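You operate a simulated robot arm through the tools that you are given. There is no shell and no other tool. Be economical: measure what you need, move in short steps, check, and stop when the job is done.

The job below is to be done with a simulated robot arm. You get a single attempt, and the scene is never put back.

TASK
Rinse the blue brush and the blue cloth clean on the rinse pad.
Fine: put both back; leave the other cloth as it is.

It is judged by the outcome, as a careful person would: the job done as asked, and still so three seconds after it is handed in. It fails if anything else is knocked over, pushed out of place, dropped, spilled or broken. Flat cloth is picked up by pressing the open fingertips on it (5 to 10 N) and closing them slowly along it; thin cloth reads only 2 to 8 mm in the jaws.

THE ROBOT
A 7-joint arm with a two-finger parallel gripper, fixed in place. Base frame: the origin is at the foot of the arm, x ahead of it, y to its left, z up. Units: cm, degrees, N and s.
Its first joint turns from -166.0 to 166.0 degrees. Payload 3.91 kg.
The tool frame sits at the grasp point between the pads (the TCP): z along the fingers, y along the line on which they close. The tips reach 3 cm beyond it. Largest opening 11 cm; finger width 2, thickness 1; the body of the gripper, 4.8 by 11.2 cm, starts 5.5 cm behind the TCP.
Orientation is told as [roll, pitch, yaw] about the base's x, y, z axes, in that order, counted from this pose: with the fingers straight down and closing along the base's y, the tool's x points along the base's -x, its y along +y and its z along -z.

THE INTERFACE
- The arm moves only by the tool nudge_tool. Its argument "targets" is a list of rows, each a list of 6 numbers: the shift along the tool's x, y, z in units of 400 mm (1.0 is 400 mm), then the turn, a rotation vector about the tool's x, y, z in units of 45 degrees (1.0 is 45 degrees). In form: [[tx, ty, tz, wx, wy, wz], ...]. A call has 1 to 10 rows; each row is the pose to reach, as a shift and turn from the pose commanded when the call began, along the tool's axes at that moment. "fingers" is the finger opening in cm, from 0 to 11, set as the call begins (left out, the last holds). A call with a number of a shift or a turn outside -1 to 1 is refused whole. A row lasts 0.2 s, in which the tool goes at most 5 cm and 8.6 degrees; a call with a longer step from one row to the next is refused whole, and so is a gripper value outside its range. A pose out of reach is approached as far as the arm can. The call stops where the force on the tool passes 40 N (or 10 N more than at its start, if that is more) or the arm is blocked; 0.2 s more then pass. Each finger travels about 15.3 cm/s and halts on what it meets, pressing with about 32 N; the grip force reading is that of the motor and also rises with nothing between the fingers. The clock runs only during rows and for 0.2 s after the last one: add rows that repeat a pose to give the fingers time. It gives the time, the measured TCP pose, the force on the tool (base axes), the opening and the grip force at its end, in the units of the frame above (readings bear some noise), and new pictures: "views" is both (left out), scene, wrist or none.
- Cameras (640 x 400 px; columns grow to the right, rows downward): "scene" is fixed at [22.17, 49.95, 171.83]; the picture's right is [-0.54, -0.84, 0.00], its down [-0.69, 0.44, -0.57] and it looks along [0.48, -0.30, -0.82] (base axes); focal length 271 px, centre (320, 200). "wrist" rides on the gripper at [-3.6, 0, -5.7] in the tool frame; the picture's right is [0.00, -1.00, 0.00], its down [0.97, 0.00, -0.24] and it looks along [0.24, 0.00, 0.97] (tool axes); focal length 218 px, centre (320, 200). There is no depth. A picture from a camera that has moved, and an enlarged one, comes with that camera's place and axes in the base frame and with its lens.
- lift_body(by): slides the trunk up (or, below 0, down) by that many cm; the arm rides with it, the base frame stays. It gives what a move gives, with no picture.
- close_up(camera, box): a new picture of the part [left, top, right, bottom] of that camera's present view, enlarged. No time passes.
- job_done(): hands the job in; it is judged then, once.

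Go step by step. Nothing tells you positions but the pictures and the camera data: compare them with the known pose of the tool, close in by small moves and look again before you grip or let go. The budget is 120 turns and 170 pictures, counting those below and the enlarged ones. Unless the task says otherwise, let go and move clear before handing in, and close with one line.

The tools are called after "Call:" as a command line: name --pt "numbers of a row" for each row, then --argument value for the rest, lists and objects as JSON in quotes. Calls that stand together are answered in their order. nudge_tool: Moves the arm, as the interface text tells. Its arguments: {"type":"object","properties":{"targets":{"type":"array","items":{"type":"array","items":{"type":"number"}}},"fingers":{"type":"number"},"views":{"type":"string","enum":["both","scene","wrist","none"]}},"required":["targets"]} The other tools are called the same way: lift_body (by) slides the trunk up or down; close_up (camera, box) takes an enlarged picture of a part of a camera's view; job_done () hands the job in.

At the start:

```text
time_s: 0.0
ee_pos: [44.76, -9.37, 132.76]
ee_rot: [0.0, -0.1, 0.0]
force: [-0.3, -0.1, 0.0]
opening: 10.98
finger_force: 0.1
trunk travel left (down, up): [-57.5, 3.5]
```

scene: 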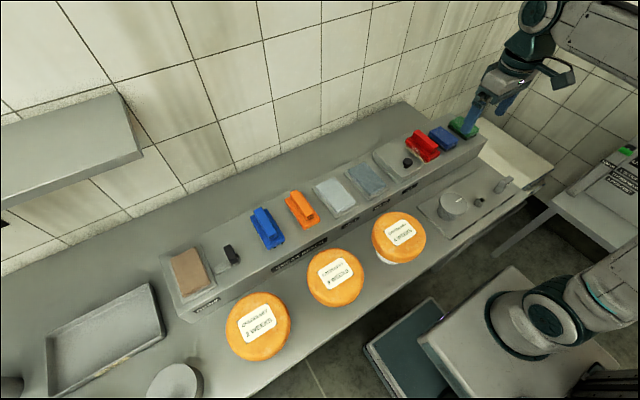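
wrist: 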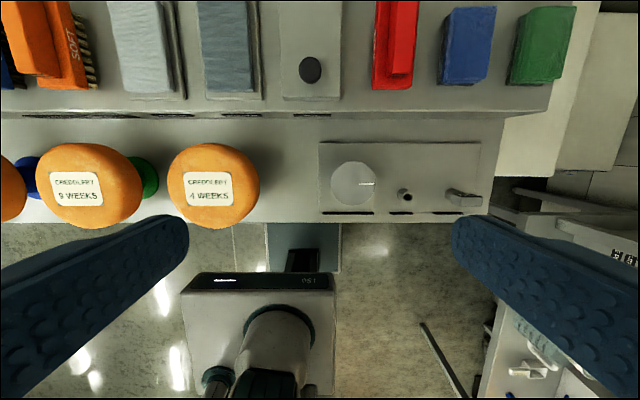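

I see a shelf of brushes and cloths, with cheeses and fittings in front. I'll enlarge the views to identify labels and the rinse pad.

Call:
close_up --camera "scene" --box '[150, 190, 340, 310]'

Call:
close_up --camera "scene" --box '[300, 100, 500, 225]'

Call:
close_up --camera "wrist" --box '[270, 90, 510, 240]'

Call:
close_up --camera "wrist" --box '[0, 0, 360, 225]'

```text
3.33 times, centred on (245, 250) of scene
camera zoom: at [22.17, 49.95, 171.83], right [-0.54, -0.84, 0.0], down [-0.69, 0.44, -0.57], along [0.48, -0.3, -0.82], focal length 902 px, centre (570, 33)
```

zoom: 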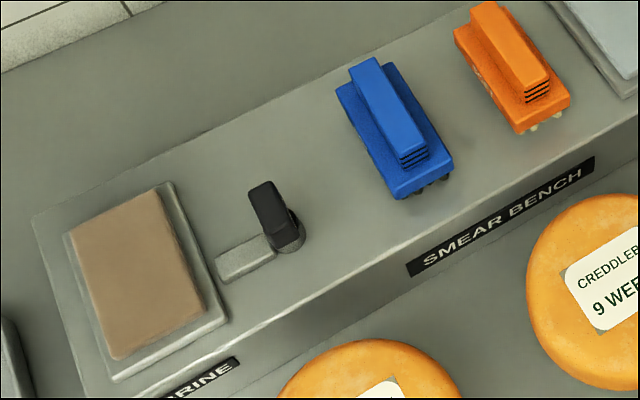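

```text
3.20 times, centred on (400, 162) of scene
camera zoom: at [22.17, 49.95, 171.83], right [-0.54, -0.84, 0.0], down [-0.69, 0.44, -0.57], along [0.48, -0.3, -0.82], focal length 866 px, centre (64, 320)
```

zoom: 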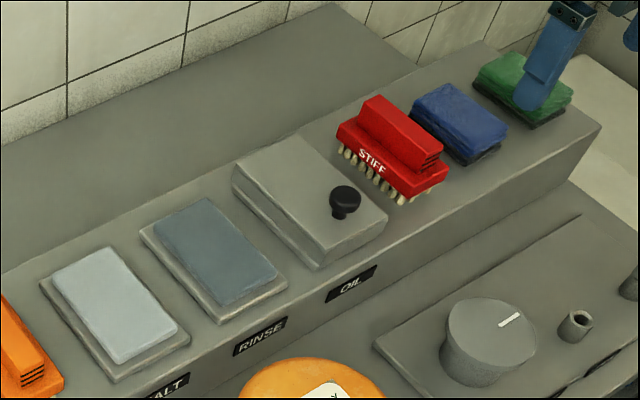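

```text
2.67 times, centred on (390, 165) of wrist
camera zoom: at [48.36, -9.31, 138.52], right [0.0, -1.0, 0.0], down [-0.97, 0.0, 0.24], along [-0.24, 0.0, -0.97], focal length 582 px, centre (133, 293)
```

zoom: 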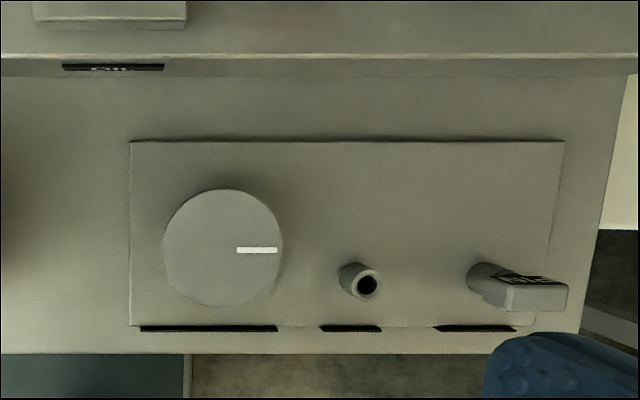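

```text
1.78 times, centred on (180, 112) of wrist
camera zoom: at [48.36, -9.31, 138.52], right [0.0, -1.0, 0.0], down [-0.97, 0.0, 0.24], along [-0.24, 0.0, -0.97], focal length 388 px, centre (569, 356)
```

zoom: 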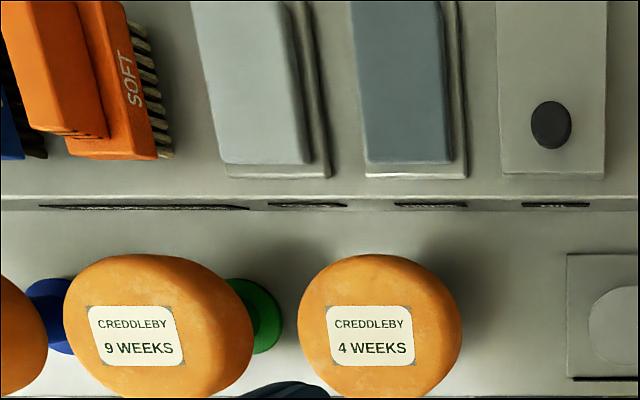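

The pads read BRINE, SALT, RINSE, OIL from left to right. I'll look at the panel and the red/blue/green end more closely before moving.

Call:
close_up --camera "scene" --box '[410, 110, 560, 235]'

Call:
close_up --camera "scene" --box '[560, 120, 640, 220]'

Call:
nudge_tool --pt "-0.08 0 0 0 0 0" --pt "-0.16 0 0 0 0 0" --fingers 11 --views "wrist"

```text
3.20 times, centred on (485, 172) of scene
camera zoom: at [22.17, 49.95, 171.83], right [-0.54, -0.84, 0.0], down [-0.69, 0.44, -0.57], along [0.48, -0.3, -0.82], focal length 866 px, centre (-208, 288)
```

zoom: 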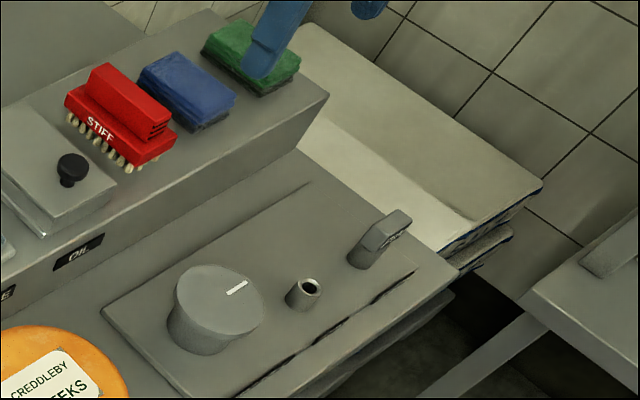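

```text
4.00 times, centred on (600, 170) of scene
camera zoom: at [22.17, 49.95, 171.83], right [-0.54, -0.84, 0.0], down [-0.69, 0.44, -0.57], along [0.48, -0.3, -0.82], focal length 1083 px, centre (-800, 320)
```

zoom: 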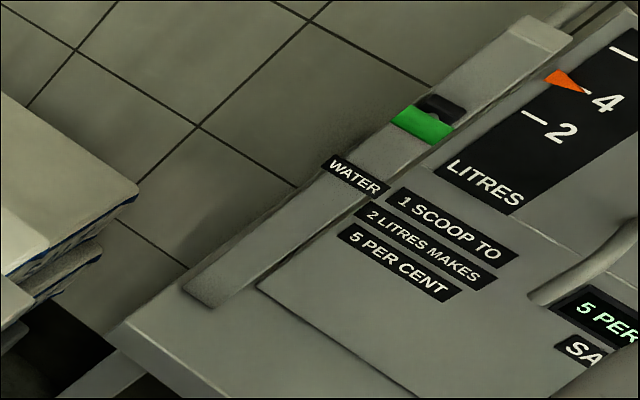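

```text
time_s: 0.6
ee_pos: [51.09, -9.41, 132.78]
ee_rot: [-0.1, 0.1, 0.0]
force: [0.3, -0.2, 0.2]
opening: 11.01
finger_force: 0.0
trunk travel left (down, up): [-57.5, 3.5]
camera wrist: at [54.83, -9.26, 138.52], right [0.0, -1.0, 0.0], down [-0.97, 0.0, 0.24], along [-0.24, 0.0, -0.97], focal length 218 px, centre (320, 200)
```

wrist: 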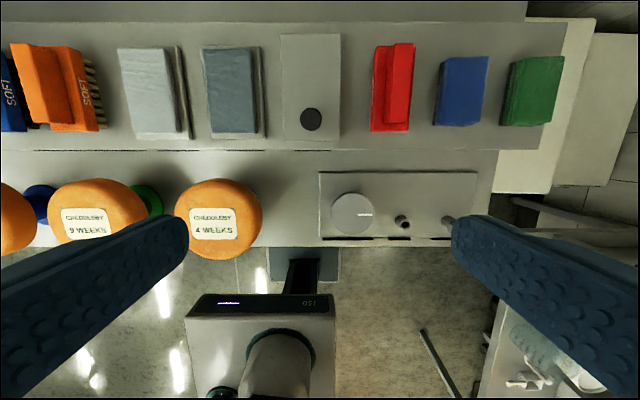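

The panel looks unrelated; rinsing means rubbing on the RINSE pad (about x 64, y 5.6). I'll first move over toward the blue brush (about x 65, y 42) and look.

Call:
nudge_tool --pt "0 0.12 0 0 0 0" --pt "0 0.24 0 0 0 0" --pt "0 0.36 0 0 0 0" --pt "0 0.48 0 0 0 0" --pt "0 0.6 0 0 0 0" --pt "0 0.72 0 0 0 0" --pt "0 0.84 0 0 0 0" --pt "0 0.96 0 0 0 0" --views "none"

Call:
nudge_tool --pt "-0.05 0.1 0.05 0 0 0" --pt "-0.1 0.2 0.15 0 0 0" --pt "-0.15 0.3 0.25 0 0 0" --pt "-0.2 0.3 0.35 0 0 0" --pt "-0.2 0.3 0.35 0 0 0" --views "both"

```text
time_s: 2.4
ee_pos: [51.49, 29.34, 132.59]
ee_rot: [-0.2, 0.0, 0.0]
force: [0.4, -0.3, -1.5]
opening: 10.98
finger_force: 0.1
trunk travel left (down, up): [-57.5, 3.5]
```

```text
refused: row 2 steps farther than a row can; nothing moved
```

Over y=29 now; that move was too coarse, so I go in smaller steps.

Call:
nudge_tool --pt "-0.05 0.07 0.05 0 0 0" --pt "-0.1 0.14 0.1 0 0 0" --pt "-0.13 0.21 0.18 0 0 0" --pt "-0.16 0.28 0.26 0 0 0" --pt "-0.18 0.32 0.35 0 0 0" --pt "-0.18 0.32 0.35 0 0 0" --views "both"

```text
time_s: 3.8
ee_pos: [58.28, 41.81, 118.68]
ee_rot: [0.1, -0.1, 0.1]
force: [-0.7, -0.2, -0.5]
opening: 11.0
finger_force: 0.1
trunk travel left (down, up): [-57.5, 3.5]
camera wrist: at [61.94, 41.98, 124.52], right [0.0, -1.0, 0.0], down [-0.97, 0.0, 0.24], along [-0.24, 0.0, -0.97], focal length 218 px, centre (320, 200)
```

scene: 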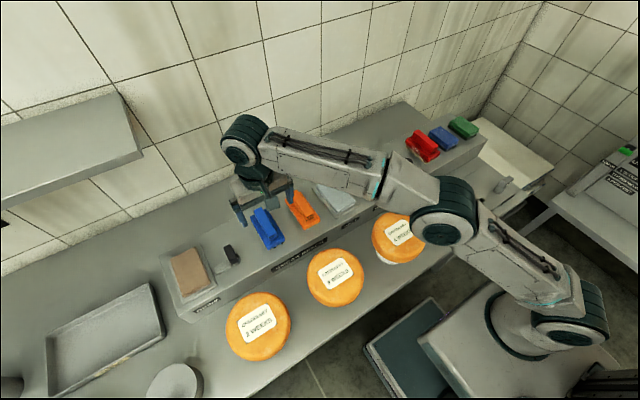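
wrist: 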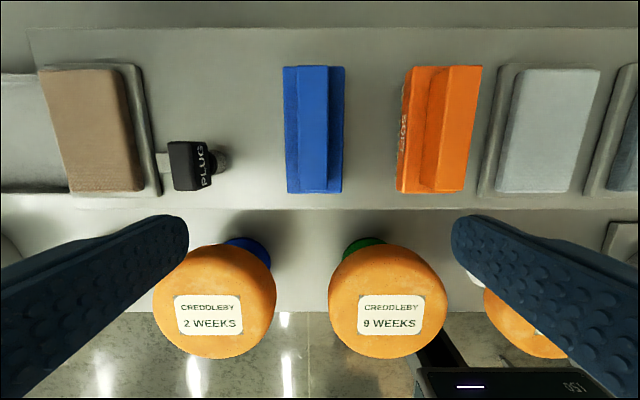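

The blue brush spans about x 57–69.5 and y 39.4–45.6, with its handle 2.5 cm wide and its top near z 105. I'll line up above the handle with the fingers at 5 cm and descend partway.

Call:
nudge_tool --pt "-0.06 0.015 0.05 0 0 0" --pt "-0.11 0.017 0.12 0 0 0" --pt "-0.115 0.017 0.2 0 0 0" --pt "-0.115 0.017 0.2 0 0 0" --fingers 5 --views "both"

```text
time_s: 4.8
ee_pos: [62.87, 42.35, 110.79]
ee_rot: [0.0, 0.1, 0.0]
force: [0.0, 0.1, -1.1]
opening: 4.99
finger_force: 0.0
out of reach, approached as far as the arm can: row 2
trunk travel left (down, up): [-57.5, 3.5]
camera wrist: at [66.64, 42.54, 116.57], right [0.0, -1.0, 0.0], down [-0.97, 0.0, 0.24], along [-0.24, 0.0, -0.97], focal length 218 px, centre (320, 200)
```

scene: 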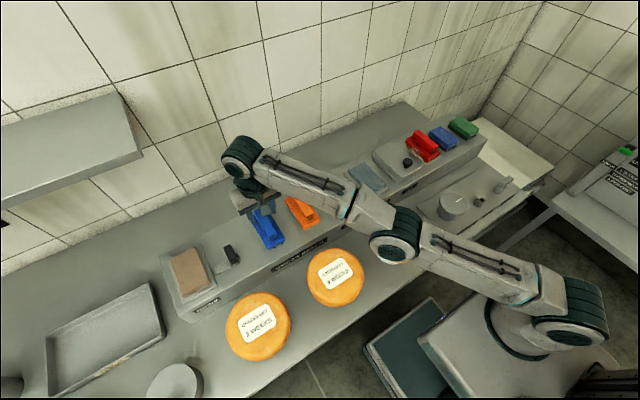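
wrist: 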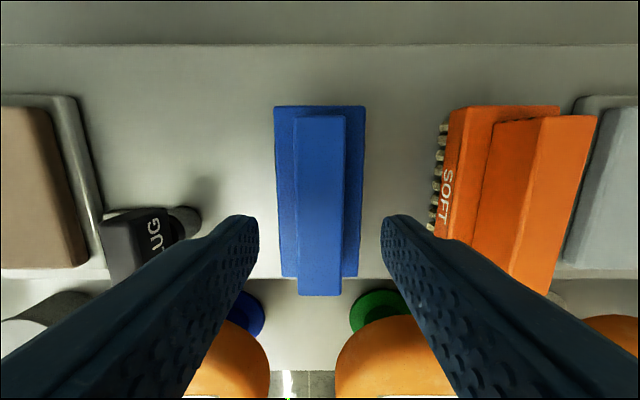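

The tool is lined up with the handle. I'll descend to just above the brush's base and check the force.

Call:
nudge_tool --pt "0 0 0.05 0 0 0" --pt "0 0 0.095 0 0 0" --pt "0 0 0.095 0 0 0" --views "both"

Call:
close_up --camera "scene" --box '[200, 160, 320, 260]'

```text
time_s: 5.6
ee_pos: [63.45, 42.84, 106.98]
ee_rot: [0.0, 0.0, 0.0]
force: [-0.9, 0.2, -0.4]
opening: 5.01
finger_force: 0.0
out of reach, approached as far as the arm can: row 2, 3
trunk travel left (down, up): [-57.5, 3.5]
camera wrist: at [67.12, 42.95, 112.84], right [0.0, -1.0, 0.0], down [-0.97, 0.0, 0.24], along [-0.24, 0.0, -0.97], focal length 218 px, centre (320, 200)
```

scene: 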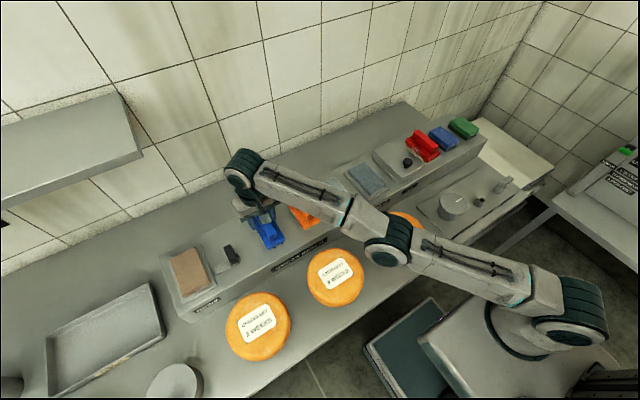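
wrist: 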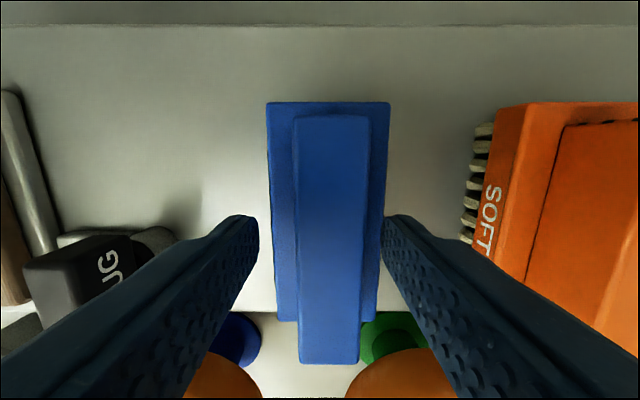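

```text
4.00 times, centred on (260, 210) of scene
camera zoom: at [22.17, 49.95, 171.83], right [-0.54, -0.84, 0.0], down [-0.69, 0.44, -0.57], along [0.48, -0.3, -0.82], focal length 1083 px, centre (560, 160)
```

zoom: 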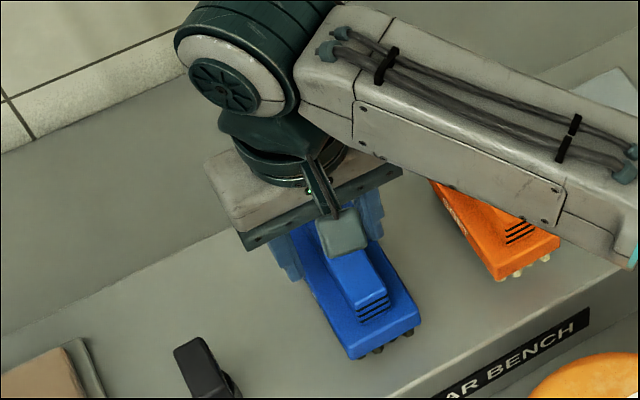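

The handle sits slightly right of centre. I shift y by −0.3 and ease down in small steps, watching for contact.

Call:
nudge_tool --pt "0.012 -0.008 0.01 0 0 0" --pt "0.012 -0.008 0.02 0 0 0" --pt "0.012 -0.008 0.025 0 0 0" --views "wrist"

```text
time_s: 6.4
ee_pos: [63.58, 42.98, 106.11]
ee_rot: [-0.1, 0.1, 0.0]
force: [-0.5, 0.5, -0.6]
opening: 5.0
finger_force: 0.0
out of reach, approached as far as the arm can: row 1, 2, 3
trunk travel left (down, up): [-57.5, 3.5]
camera wrist: at [67.32, 42.98, 111.94], right [0.0, -1.0, 0.0], down [-0.97, 0.0, 0.24], along [-0.24, 0.0, -0.97], focal length 218 px, centre (320, 200)
```

wrist: 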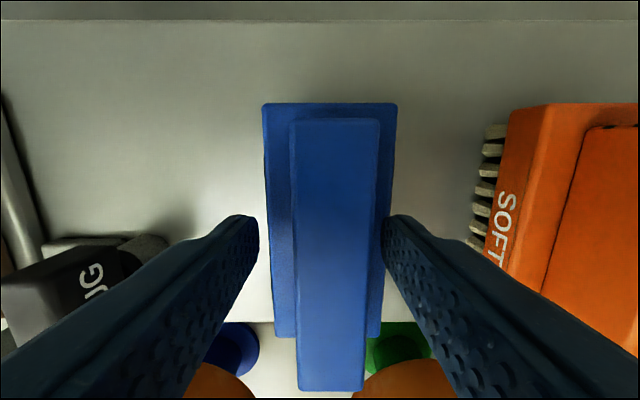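

The measured pose drifts about 1 cm outward of the command, likely from a joint limit. I'll try raising the trunk a little to see whether this frees it.

Call:
lift_body --by 3

Call:
nudge_tool --pt "0 0 0 0 0 0" --views "none"

```text
time_s: 7.2
ee_pos: [63.71, 42.95, 109.08]
ee_rot: [0.0, 0.1, 0.1]
force: [-0.2, -0.8, 0.1]
opening: 4.99
finger_force: 0.0
trunk travel left (down, up): [-60.5, 0.5]
```

```text
time_s: 7.5
ee_pos: [63.65, 42.79, 109.1]
ee_rot: [-0.1, 0.1, 0.0]
force: [0.2, -0.4, -0.3]
opening: 5.0
finger_force: 0.0
trunk travel left (down, up): [-60.5, 0.5]
```

Call:
nudge_tool --pt "0.011 -0.009 0.04 0 0 0" --pt "0.011 -0.009 0.075 0 0 0" --pt "0.011 -0.009 0.075 0 0 0" --views "none"

```text
time_s: 8.3
ee_pos: [64.06, 43.04, 106.43]
ee_rot: [-0.2, 0.1, 0.0]
force: [0.1, -0.2, 0.0]
opening: 4.99
finger_force: 0.1
out of reach, approached as far as the arm can: row 1, 2, 3
trunk travel left (down, up): [-60.5, 0.5]
```

Raising made it worse, so I'll go the other way: raise the tool, then lower the trunk.

Call:
nudge_tool --pt "0.02 -0.01 -0.1 0 0 0" --pt "0.03 -0.013 -0.22 0 0 0" --pt "0.03 -0.013 -0.34 0 0 0" --pt "0.03 -0.013 -0.43 0 0 0" --pt "0.03 -0.013 -0.43 0 0 0" --views "none"

Call:
lift_body --by -14

Call:
nudge_tool --pt "0 0 0 0 0 0" --views "both"

```text
time_s: 9.6
ee_pos: [60.91, 40.78, 122.23]
ee_rot: [-0.2, 0.0, -0.1]
force: [0.2, -0.1, 0.2]
opening: 5.0
finger_force: 0.0
out of reach, approached as far as the arm can: row 3, 4, 5
trunk travel left (down, up): [-60.5, 0.5]
```

```text
time_s: 11.2
ee_pos: [60.86, 40.67, 108.39]
ee_rot: [0.2, -0.3, 0.0]
force: [6.0, 2.9, 19.8]
opening: 5.15
finger_force: 1.1
trunk travel left (down, up): [-46.5, 14.5]
```

```text
time_s: 11.6
ee_pos: [60.86, 40.71, 108.48]
ee_rot: [0.2, -0.3, -0.1]
force: [9.4, 3.6, 28.5]
opening: 5.19
finger_force: 2.4
trunk travel left (down, up): [-46.5, 14.5]
camera wrist: at [64.45, 40.74, 114.34], right [0.0, -1.0, 0.0], down [-0.97, 0.0, 0.24], along [-0.24, 0.0, -0.97], focal length 218 px, centre (320, 200)
```

scene: 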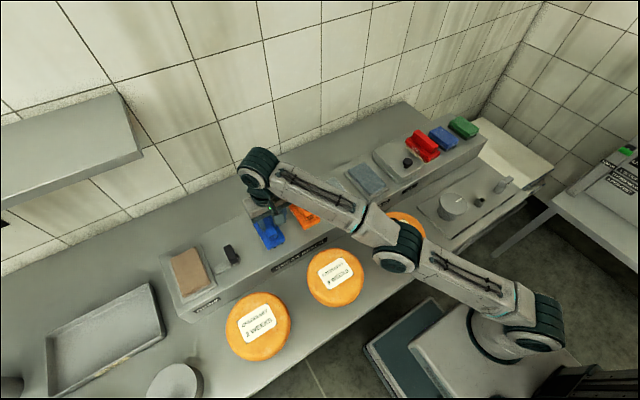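
wrist: 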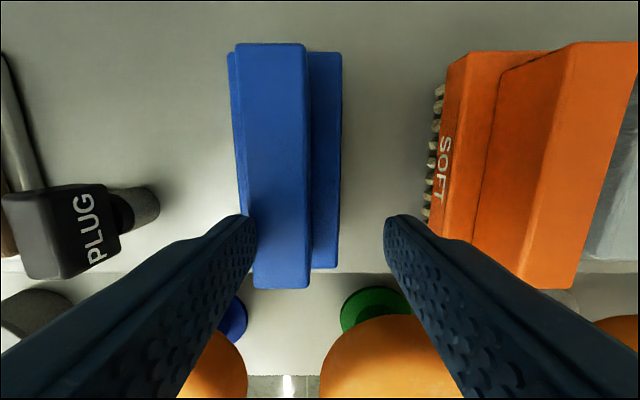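

The left tip came down on the handle top, which puts that top near z 105.4. I'll lift off right away and check that the brush hasn't moved.

Call:
nudge_tool --pt "0 0 -0.06 0 0 0" --pt "0 0 -0.06 0 0 0" --views "wrist"

```text
time_s: 12.2
ee_pos: [59.88, 40.2, 110.21]
ee_rot: [-0.3, 0.2, 0.0]
force: [0.1, 0.1, -1.0]
opening: 5.01
finger_force: 0.0
out of reach, approached as far as the arm can: row 1, 2
trunk travel left (down, up): [-46.5, 14.5]
camera wrist: at [63.57, 40.36, 116.08], right [0.0, -1.0, 0.0], down [-0.97, 0.0, 0.24], along [-0.24, 0.0, -0.97], focal length 218 px, centre (320, 200)
```

wrist: 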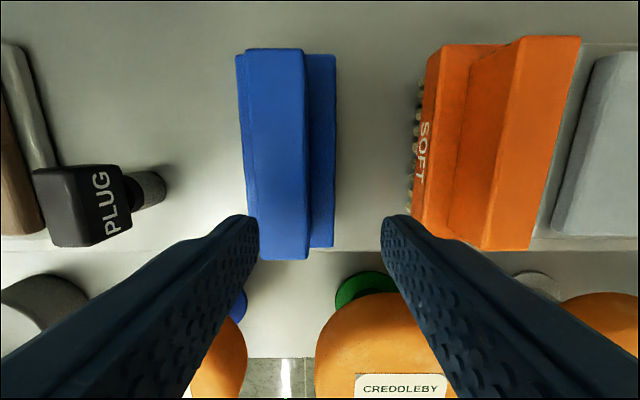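

The arm was stuck fully stretched. I'll pull it well inward, raise the trunk back to its upper limit, and approach again with margin to spare.

Call:
nudge_tool --pt "0.06 -0.05 -0.06 0 0 0" --pt "0.12 -0.1 -0.1 0 0 0" --pt "0.15 -0.12 -0.1 0 0 0" --pt "0.15 -0.12 -0.1 0 0 0" --views "none"

Call:
lift_body --by 14.4

Call:
nudge_tool --pt "0 0 0 0 0 0" --views "scene"

```text
time_s: 13.2
ee_pos: [58.0, 38.35, 116.15]
ee_rot: [-0.2, 0.1, 0.1]
force: [0.6, -0.3, 0.2]
opening: 5.01
finger_force: 0.0
out of reach, approached as far as the arm can: row 1, 2, 3, 4
trunk travel left (down, up): [-46.5, 14.5]
```

```text
time_s: 14.9
ee_pos: [57.95, 38.41, 130.72]
ee_rot: [-0.1, 0.1, 0.1]
force: [-0.5, 0.5, 0.6]
opening: 5.01
finger_force: 0.1
trunk travel left (down, up): [-60.9, 0.1]
```

```text
time_s: 15.3
ee_pos: [57.82, 38.4, 130.73]
ee_rot: [-0.1, 0.0, 0.0]
force: [0.5, 1.2, -0.2]
opening: 4.99
finger_force: 0.0
trunk travel left (down, up): [-60.9, 0.1]
```

scene: 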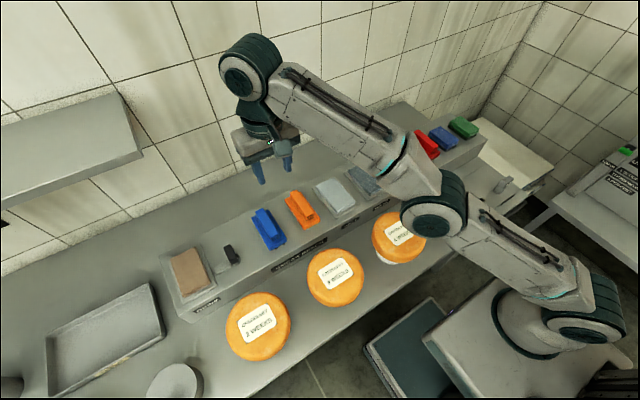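

Now I'll pull straight inward and see whether the arm leaves the boundary.

Call:
nudge_tool --pt "0.08 -0.05 0.03 0 0 0" --pt "0.16 -0.1 0.08 0 0 0" --pt "0.24 -0.12 0.12 0 0 0" --pt "0.24 -0.12 0.12 0 0 0" --views "none"

```text
time_s: 16.3
ee_pos: [57.03, 39.9, 130.14]
ee_rot: [0.1, 0.0, 0.0]
force: [0.4, -0.9, 0.9]
opening: 5.02
finger_force: 0.1
out of reach, approached as far as the arm can: row 1, 2, 3, 4
trunk travel left (down, up): [-60.9, 0.1]
```

The arm still sticks near the stretched limit. I'll retrace toward the region it came from, around (51, 29, 132).

Call:
nudge_tool --pt "0.05 -0.1 0 0 0 0" --pt "0.1 -0.2 0 0 0 0" --pt "0.15 -0.3 0 0 0 0" --pt "0.2 -0.4 0 0 0 0" --pt "0.25 -0.5 0 0 0 0" --pt "0.25 -0.5 0 0 0 0" --views "scene"

```text
time_s: 17.7
ee_pos: [46.63, 20.0, 129.65]
ee_rot: [0.1, 0.0, 0.0]
force: [1.1, 0.5, 0.0]
opening: 5.03
finger_force: 0.0
out of reach, approached as far as the arm can: row 1
trunk travel left (down, up): [-60.9, 0.1]
```

scene: 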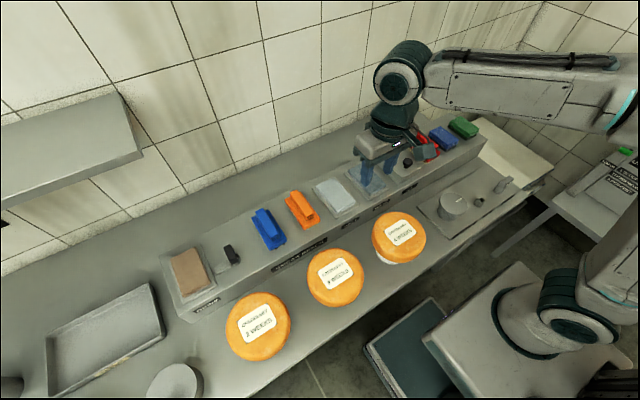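

The arm is free again. I'll approach the brush on a straight descending path to (61.6, 42.5, 111.5), keeping inside the reach limit.

Call:
nudge_tool --pt "-0.047 0.07 0.057 0 0 0" --pt "-0.094 0.14 0.114 0 0 0" --pt "-0.141 0.21 0.171 0 0 0" --pt "-0.188 0.281 0.228 0 0 0" --pt "-0.235 0.352 0.285 0 0 0" --pt "-0.282 0.422 0.342 0 0 0" --pt "-0.328 0.492 0.398 0 0 0" --pt "-0.375 0.5625 0.454 0 0 0" --pt "-0.375 0.5625 0.454 0 0 0" --views "wrist"

```text
time_s: 19.7
ee_pos: [61.65, 42.46, 111.33]
ee_rot: [0.0, 0.0, 0.0]
force: [-0.4, -0.7, 0.2]
opening: 5.01
finger_force: 0.1
trunk travel left (down, up): [-60.9, 0.1]
camera wrist: at [65.36, 42.7, 117.16], right [0.0, -1.0, 0.0], down [-0.97, 0.0, 0.24], along [-0.24, 0.0, -0.97], focal length 218 px, centre (320, 200)
```

wrist: 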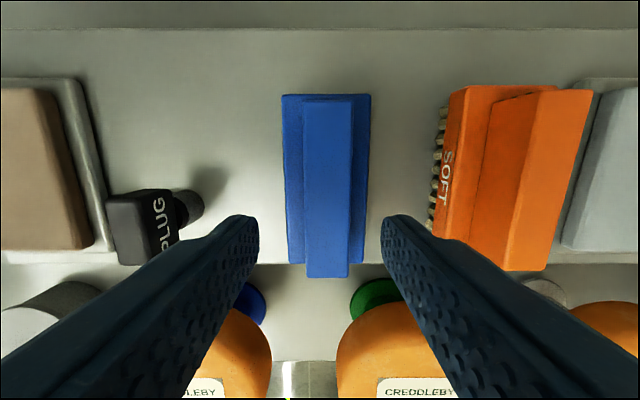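

It reached cleanly. I'll shift y by −0.25 and descend to z ≈ 105.7, stopping if contact comes.

Call:
nudge_tool --pt "0 -0.006 0.06 0 0 0" --pt "0 -0.006 0.12 0 0 0" --pt "0 -0.006 0.14 0 0 0" --pt "0 -0.006 0.14 0 0 0" --views "wrist"

```text
time_s: 20.7
ee_pos: [61.87, 42.36, 105.87]
ee_rot: [-0.1, 0.1, -0.1]
force: [1.0, 0.5, -0.9]
opening: 5.03
finger_force: 0.1
trunk travel left (down, up): [-60.9, 0.1]
camera wrist: at [65.57, 42.5, 111.61], right [0.0, -1.0, 0.0], down [-0.97, 0.0, 0.24], along [-0.24, 0.0, -0.97], focal length 218 px, centre (320, 200)
```

wrist: 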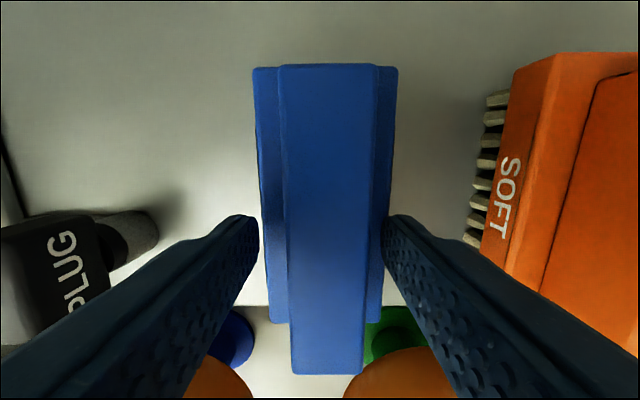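

The tips straddle the handle with about 2.5 cm of overlap, and there is no contact yet. I'll close gently now.

Call:
nudge_tool --pt "0 0 0 0 0 0" --fingers 3.4 --views "none"

Call:
nudge_tool --pt "0 0 0 0 0 0" --pt "0 0 0 0 0 0" --fingers 0 --views "wrist"

```text
time_s: 21.1
ee_pos: [61.83, 42.35, 105.88]
ee_rot: [0.0, 0.2, 0.0]
force: [-1.0, -0.1, 0.7]
opening: 3.39
finger_force: 0.0
trunk travel left (down, up): [-60.9, 0.1]
```

```text
time_s: 21.7
ee_pos: [61.89, 42.37, 105.79]
ee_rot: [0.0, 0.1, 0.0]
force: [0.6, 0.6, -1.1]
opening: 2.56
finger_force: 32.1
trunk travel left (down, up): [-60.9, 0.1]
camera wrist: at [65.58, 42.51, 111.62], right [0.0, -1.0, 0.0], down [-0.97, 0.0, 0.24], along [-0.24, 0.0, -0.97], focal length 218 px, centre (320, 200)
```

wrist: 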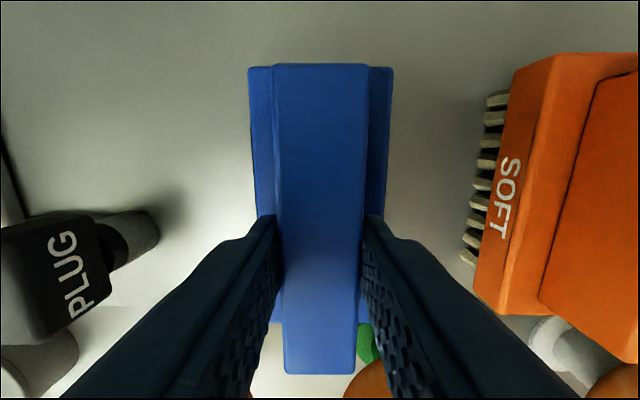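

I have the brush by its handle. I'll lift, check with the pictures, and then carry it high toward the rinse pad.

Call:
nudge_tool --pt "0 0 -0.03 0 0 0" --pt "0.01 -0.005 -0.08 0 0 0" --pt "0.04 -0.02 -0.16 0 0 0" --pt "0.07 -0.04 -0.25 0 0 0" --pt "0.1 -0.06 -0.33 0 0 0" --pt "0.1 -0.06 -0.33 0 0 0" --views "both"

Call:
close_up --camera "scene" --box '[210, 130, 350, 260]'

```text
time_s: 23.1
ee_pos: [57.99, 39.98, 118.77]
ee_rot: [-0.1, 0.1, 0.0]
force: [0.7, 0.5, -2.5]
opening: 2.56
finger_force: 31.9
trunk travel left (down, up): [-60.9, 0.1]
camera wrist: at [61.74, 40.09, 124.54], right [0.0, -1.0, 0.0], down [-0.97, 0.0, 0.24], along [-0.24, 0.0, -0.97], focal length 218 px, centre (320, 200)
```

scene: 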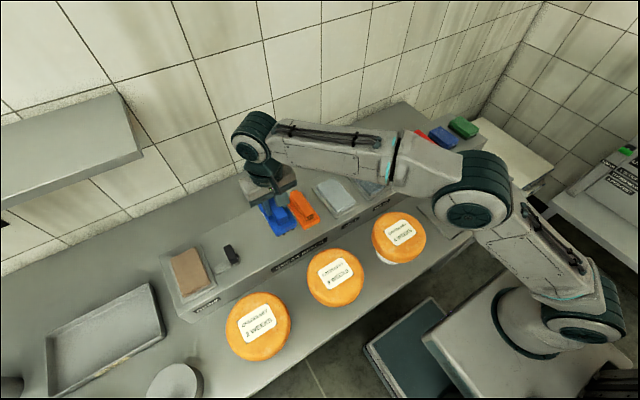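
wrist: 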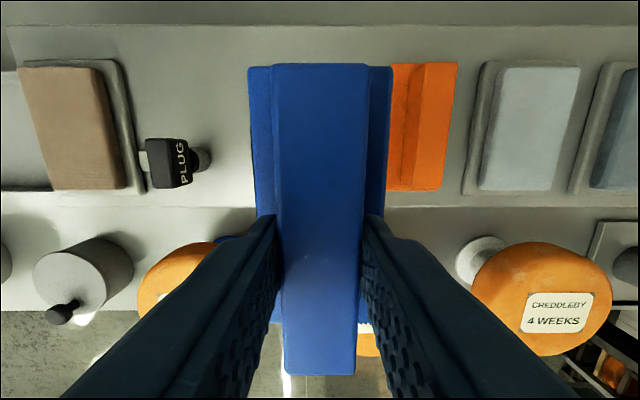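

```text
3.08 times, centred on (280, 195) of scene
camera zoom: at [22.17, 49.95, 171.83], right [-0.54, -0.84, 0.0], down [-0.69, 0.44, -0.57], along [0.48, -0.3, -0.82], focal length 833 px, centre (443, 215)
```

zoom: 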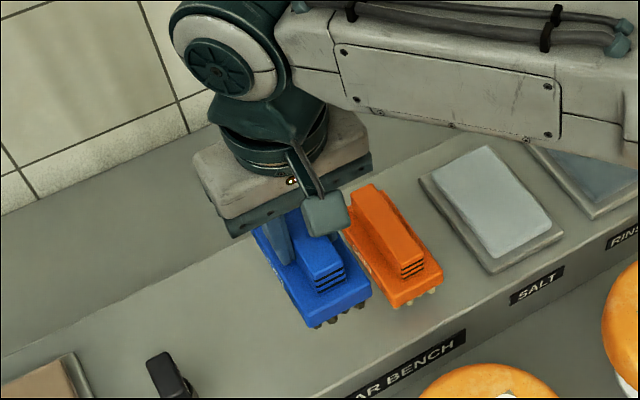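

The brush is held level and clear. I'll carry it to above the rinse pad.

Call:
nudge_tool --pt "0 -0.1 0 0 0 0" --pt "0 -0.21 0 0 0 0" --pt "-0.02 -0.32 0 0 0 0" --pt "-0.04 -0.43 0 0 0 0" --pt "-0.06 -0.54 0 0 0 0" --pt "-0.08 -0.65 0 0 0 0" --pt "-0.0875 -0.76 0 0 0 0" --pt "-0.0875 -0.86 0 0 0 0" --pt "-0.0875 -0.86 0 0 0 0" --views "both"

Call:
close_up --camera "scene" --box '[310, 100, 450, 230]'

```text
time_s: 25.1
ee_pos: [61.52, 5.39, 118.89]
ee_rot: [-0.1, 0.0, 0.0]
force: [-0.1, 0.2, -2.2]
opening: 2.57
finger_force: 31.9
trunk travel left (down, up): [-60.9, 0.1]
camera wrist: at [65.11, 5.45, 124.71], right [0.0, -1.0, 0.0], down [-0.97, 0.0, 0.24], along [-0.24, 0.0, -0.97], focal length 218 px, centre (320, 200)
```

scene: 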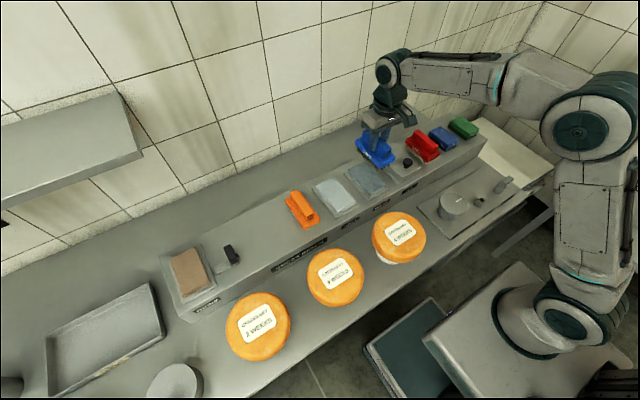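
wrist: 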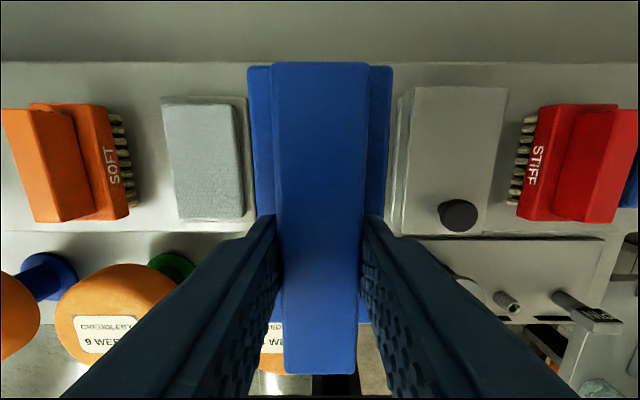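

```text
3.08 times, centred on (380, 165) of scene
camera zoom: at [22.17, 49.95, 171.83], right [-0.54, -0.84, 0.0], down [-0.69, 0.44, -0.57], along [0.48, -0.3, -0.82], focal length 833 px, centre (135, 308)
```

zoom: 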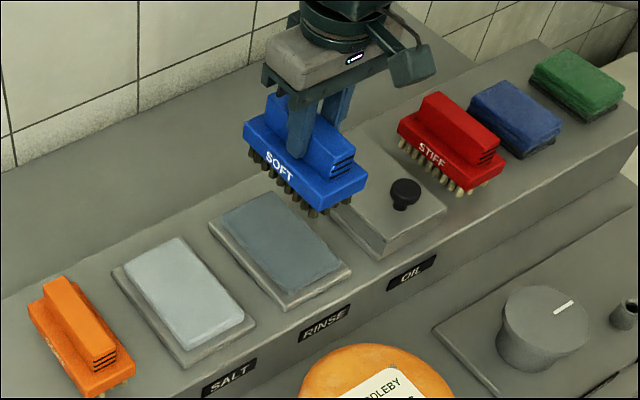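

The blue brush's bristles look dirty. The pad centre is about (64, 4.7), so I'll centre over it and lower to just above.

Call:
nudge_tool --pt "-0.0125 -0.0175 0.08 0 0 0" --pt "-0.0125 -0.0175 0.15 0 0 0" --pt "-0.0125 -0.0175 0.19 0 0 0" --pt "-0.0125 -0.0175 0.19 0 0 0" --views "none"

Call:
close_up --camera "scene" --box '[320, 110, 440, 220]'

```text
time_s: 26.1
ee_pos: [61.96, 4.63, 111.38]
ee_rot: [0.0, 0.1, 0.0]
force: [0.2, 0.2, -1.8]
opening: 2.57
finger_force: 32.1
trunk travel left (down, up): [-60.9, 0.1]
```

```text
3.64 times, centred on (380, 165) of scene
camera zoom: at [22.17, 49.95, 171.83], right [-0.54, -0.84, 0.0], down [-0.69, 0.44, -0.57], along [0.48, -0.3, -0.82], focal length 984 px, centre (102, 327)
```

zoom: 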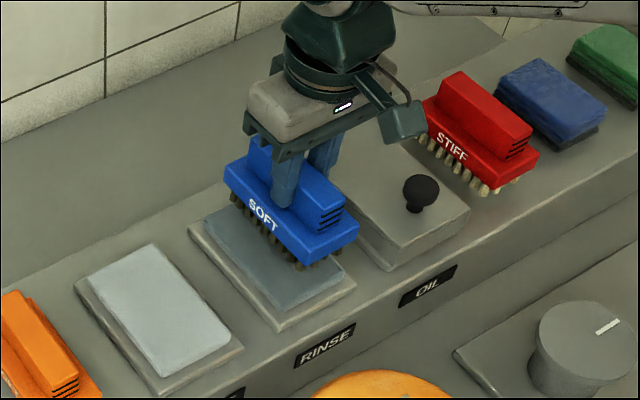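

Aligned over the pad. I'll lower in small steps until it touches.

Call:
nudge_tool --pt "0 0 0.02 0 0 0" --pt "0 0 0.045 0 0 0" --views "none"

Call:
nudge_tool --pt "0 0 0.0125 0 0 0" --views "none"

Call:
close_up --camera "scene" --box '[320, 110, 440, 220]'

```text
time_s: 26.7
ee_pos: [61.85, 4.71, 109.48]
ee_rot: [0.0, 0.0, 0.0]
force: [0.0, 0.9, -2.7]
opening: 2.59
finger_force: 31.8
trunk travel left (down, up): [-60.9, 0.1]
```

```text
time_s: 27.1
ee_pos: [62.01, 4.82, 109.12]
ee_rot: [0.0, 0.2, 0.1]
force: [-0.1, 0.5, -1.6]
opening: 2.57
finger_force: 31.6
trunk travel left (down, up): [-60.9, 0.1]
```

```text
3.64 times, centred on (380, 165) of scene
camera zoom: at [22.17, 49.95, 171.83], right [-0.54, -0.84, 0.0], down [-0.69, 0.44, -0.57], along [0.48, -0.3, -0.82], focal length 984 px, centre (102, 327)
```

zoom: 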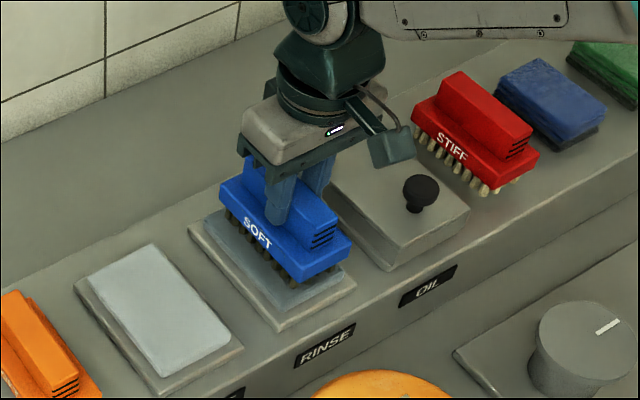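

Call:
nudge_tool --pt "0 0 0.01 0 0 0" --views "none"

Call:
nudge_tool --pt "0 0 0.01 0 0 0" --views "none"

Call:
nudge_tool --pt "0 0 0.008 0 0 0" --views "none"

```text
time_s: 27.5
ee_pos: [61.97, 4.8, 108.79]
ee_rot: [0.0, 0.1, 0.0]
force: [-0.4, -0.4, -0.6]
opening: 2.58
finger_force: 32.2
trunk travel left (down, up): [-60.9, 0.1]
```

```text
time_s: 27.9
ee_pos: [61.83, 4.81, 108.49]
ee_rot: [0.1, -0.3, 0.0]
force: [0.7, -0.3, 16.8]
opening: 2.58
finger_force: 31.6
trunk travel left (down, up): [-60.9, 0.1]
```

```text
time_s: 28.3
ee_pos: [61.95, 4.79, 108.23]
ee_rot: [0.1, -0.3, 0.0]
force: [3.7, 0.4, 27.9]
opening: 2.58
finger_force: 32.2
trunk travel left (down, up): [-60.9, 0.1]
```

Contact comes at z ≈ 108.6. I'll ease back to moderate pressure and scrub in strokes along x and y.

Call:
nudge_tool --pt "0 0 -0.008 0 0 0" --pt "0.05 0 -0.008 0 0 0" --pt "0 0 -0.008 0 0 0" --pt "-0.05 0 -0.008 0 0 0" --pt "0 0 -0.008 0 0 0" --pt "0.05 0 -0.008 0 0 0" --pt "0 0 -0.008 0 0 0" --pt "-0.05 0 -0.008 0 0 0" --pt "0 0 -0.008 0 0 0" --pt "0 0 -0.008 0 0 0" --views "none"

Call:
close_up --camera "scene" --box '[320, 110, 440, 220]'

```text
time_s: 30.5
ee_pos: [61.8, 4.74, 108.19]
ee_rot: [0.1, 0.1, 0.0]
force: [1.1, -0.7, -0.6]
opening: 2.59
finger_force: 31.8
trunk travel left (down, up): [-60.9, 0.1]
```

```text
3.64 times, centred on (380, 165) of scene
camera zoom: at [22.17, 49.95, 171.83], right [-0.54, -0.84, 0.0], down [-0.69, 0.44, -0.57], along [0.48, -0.3, -0.82], focal length 984 px, centre (102, 327)
```

zoom: 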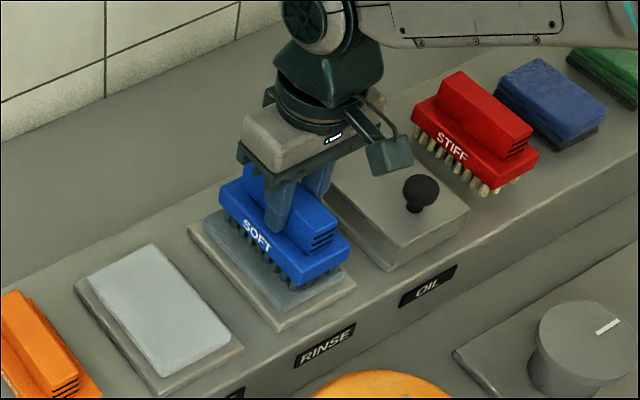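

Pressure faded as the brush settled in the grip. I'll press slightly more, then scrub again along y and x.

Call:
nudge_tool --pt "0 0 0.006 0 0 0" --views "none"

Call:
nudge_tool --pt "0.025 0 0 0 0 0" --pt "0.05 0 0 0 0 0" --pt "0.02 0 0 0 0 0" --pt "-0.02 0 0 0 0 0" --pt "-0.05 0 0 0 0 0" --pt "-0.02 0 0 0 0 0" --pt "0 0.03 0 0 0 0" --pt "0 0 0 0 0 0" --pt "0 -0.03 0 0 0 0" --pt "0 0 0 0 0 0" --views "none"

```text
time_s: 30.9
ee_pos: [61.78, 4.77, 108.3]
ee_rot: [0.0, 0.0, 0.0]
force: [-1.7, -0.5, 11.9]
opening: 2.56
finger_force: 32.5
trunk travel left (down, up): [-60.9, 0.1]
```

```text
time_s: 33.1
ee_pos: [61.67, 4.25, 108.07]
ee_rot: [-0.1, 0.0, -0.5]
force: [-0.9, -8.6, 24.1]
opening: 2.58
finger_force: 32.0
trunk travel left (down, up): [-60.9, 0.1]
```

I'll lift to inspect the bristles.

Call:
nudge_tool --pt "0 0 -0.08 0 0 0" --pt "0 0 -0.18 0 0 0" --pt "0 0 -0.26 0 0 0" --pt "0 0 -0.26 0 0 0" --views "wrist"

Call:
close_up --camera "scene" --box '[310, 100, 450, 230]'

```text
time_s: 34.1
ee_pos: [61.79, 4.87, 118.59]
ee_rot: [-0.1, 0.1, 0.0]
force: [1.0, 0.1, -2.2]
opening: 2.57
finger_force: 31.7
trunk travel left (down, up): [-60.9, 0.1]
camera wrist: at [65.57, 4.99, 124.34], right [0.0, -1.0, 0.0], down [-0.97, 0.0, 0.24], along [-0.24, 0.0, -0.97], focal length 218 px, centre (320, 200)
```

wrist: 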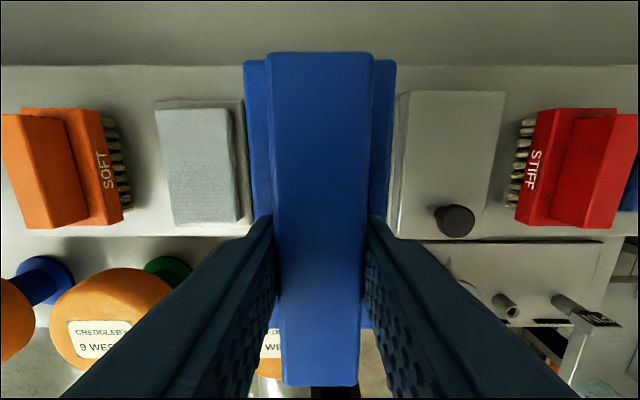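

```text
3.08 times, centred on (380, 165) of scene
camera zoom: at [22.17, 49.95, 171.83], right [-0.54, -0.84, 0.0], down [-0.69, 0.44, -0.57], along [0.48, -0.3, -0.82], focal length 833 px, centre (135, 308)
```

zoom: 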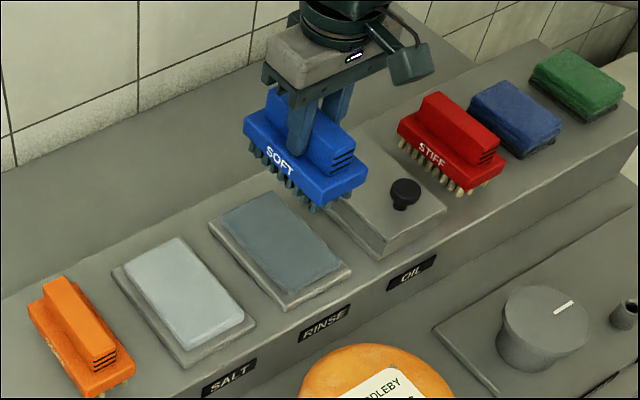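

Call:
close_up --camera "scene" --box '[360, 125, 440, 175]'

```text
8.00 times, centred on (400, 150) of scene
camera zoom: at [22.17, 49.95, 171.83], right [-0.54, -0.84, 0.0], down [-0.69, 0.44, -0.57], along [0.48, -0.3, -0.82], focal length 2165 px, centre (-320, 600)
```

zoom: 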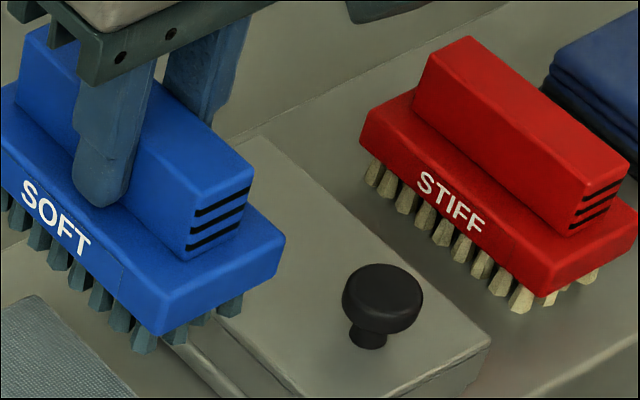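

Every bristle has taken the rinse colour and none of the dirty brown remains. I'll carry the brush back to its spot.

Call:
nudge_tool --pt "0.02 0.1 0 0 0 0" --pt "0.04 0.21 0 0 0 0" --pt "0.06 0.32 0 0 0 0" --pt "0.08 0.43 0 0 0 0" --pt "0.095 0.54 0 0 0 0" --pt "0.095 0.65 0 0 0 0" --pt "0.095 0.76 0 0 0 0" --pt "0.095 0.878 0 0 0 0" --pt "0.095 0.878 0 0 0 0" --views "none"

Call:
nudge_tool --pt "-0.02 0.015 0.06 0 0 0" --pt "-0.05 0.035 0.13 0 0 0" --pt "-0.08 0.05 0.2 0 0 0" --pt "-0.095 0.056 0.26 0 0 0" --pt "-0.095 0.056 0.26 0 0 0" --views "both"

```text
time_s: 36.1
ee_pos: [58.35, 40.08, 118.14]
ee_rot: [0.0, 0.1, 0.0]
force: [-0.3, 0.1, -2.1]
opening: 2.58
finger_force: 31.9
trunk travel left (down, up): [-60.9, 0.1]
```

```text
time_s: 37.3
ee_pos: [61.93, 42.17, 107.94]
ee_rot: [0.0, 0.0, 0.0]
force: [-0.1, -0.4, -2.2]
opening: 2.58
finger_force: 31.8
trunk travel left (down, up): [-60.9, 0.1]
camera wrist: at [65.64, 42.27, 113.75], right [0.0, -1.0, 0.0], down [-0.97, 0.0, 0.24], along [-0.24, 0.0, -0.97], focal length 218 px, centre (320, 200)
```

scene: 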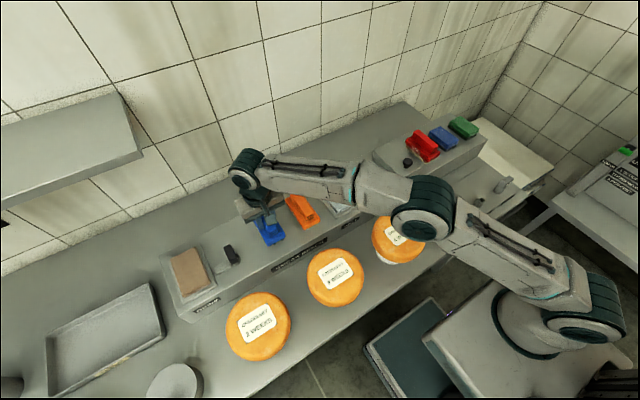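
wrist: 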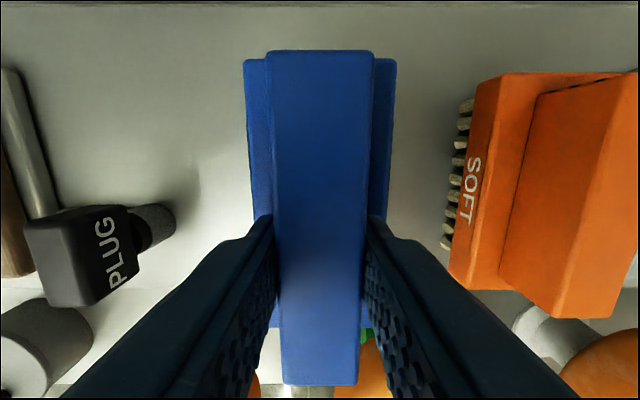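

It's above its place. I'll lower in small steps to contact.

Call:
nudge_tool --pt "0 0.002 0.025 0 0 0" --pt "0 0.002 0.045 0 0 0" --views "none"

Call:
nudge_tool --pt "0 0 0.008 0 0 0" --views "none"

Call:
nudge_tool --pt "0 0 0.006 0 0 0" --views "none"

```text
time_s: 37.9
ee_pos: [61.93, 42.33, 106.1]
ee_rot: [-0.2, 0.0, -0.1]
force: [-0.2, 0.0, -1.2]
opening: 2.6
finger_force: 32.4
trunk travel left (down, up): [-60.9, 0.1]
```

```text
time_s: 38.3
ee_pos: [61.93, 42.23, 105.76]
ee_rot: [-0.2, 0.1, 0.0]
force: [-0.6, 0.1, -2.2]
opening: 2.55
finger_force: 31.4
trunk travel left (down, up): [-60.9, 0.1]
```

```text
time_s: 38.7
ee_pos: [61.96, 42.33, 105.54]
ee_rot: [0.0, 0.1, -0.1]
force: [0.0, 0.3, -1.7]
opening: 2.56
finger_force: 32.2
trunk travel left (down, up): [-60.9, 0.1]
```

Call:
nudge_tool --pt "0 0 0.006 0 0 0" --views "none"

Call:
nudge_tool --pt "0 0 0.005 0 0 0" --views "none"

```text
time_s: 39.1
ee_pos: [61.91, 42.29, 105.44]
ee_rot: [0.0, -0.1, -0.1]
force: [0.2, -0.6, -0.4]
opening: 2.57
finger_force: 31.9
trunk travel left (down, up): [-60.9, 0.1]
```

```text
time_s: 39.5
ee_pos: [61.94, 42.22, 105.34]
ee_rot: [0.1, -0.2, 0.0]
force: [-0.1, -0.2, 8.4]
opening: 2.58
finger_force: 32.4
trunk travel left (down, up): [-60.9, 0.1]
```

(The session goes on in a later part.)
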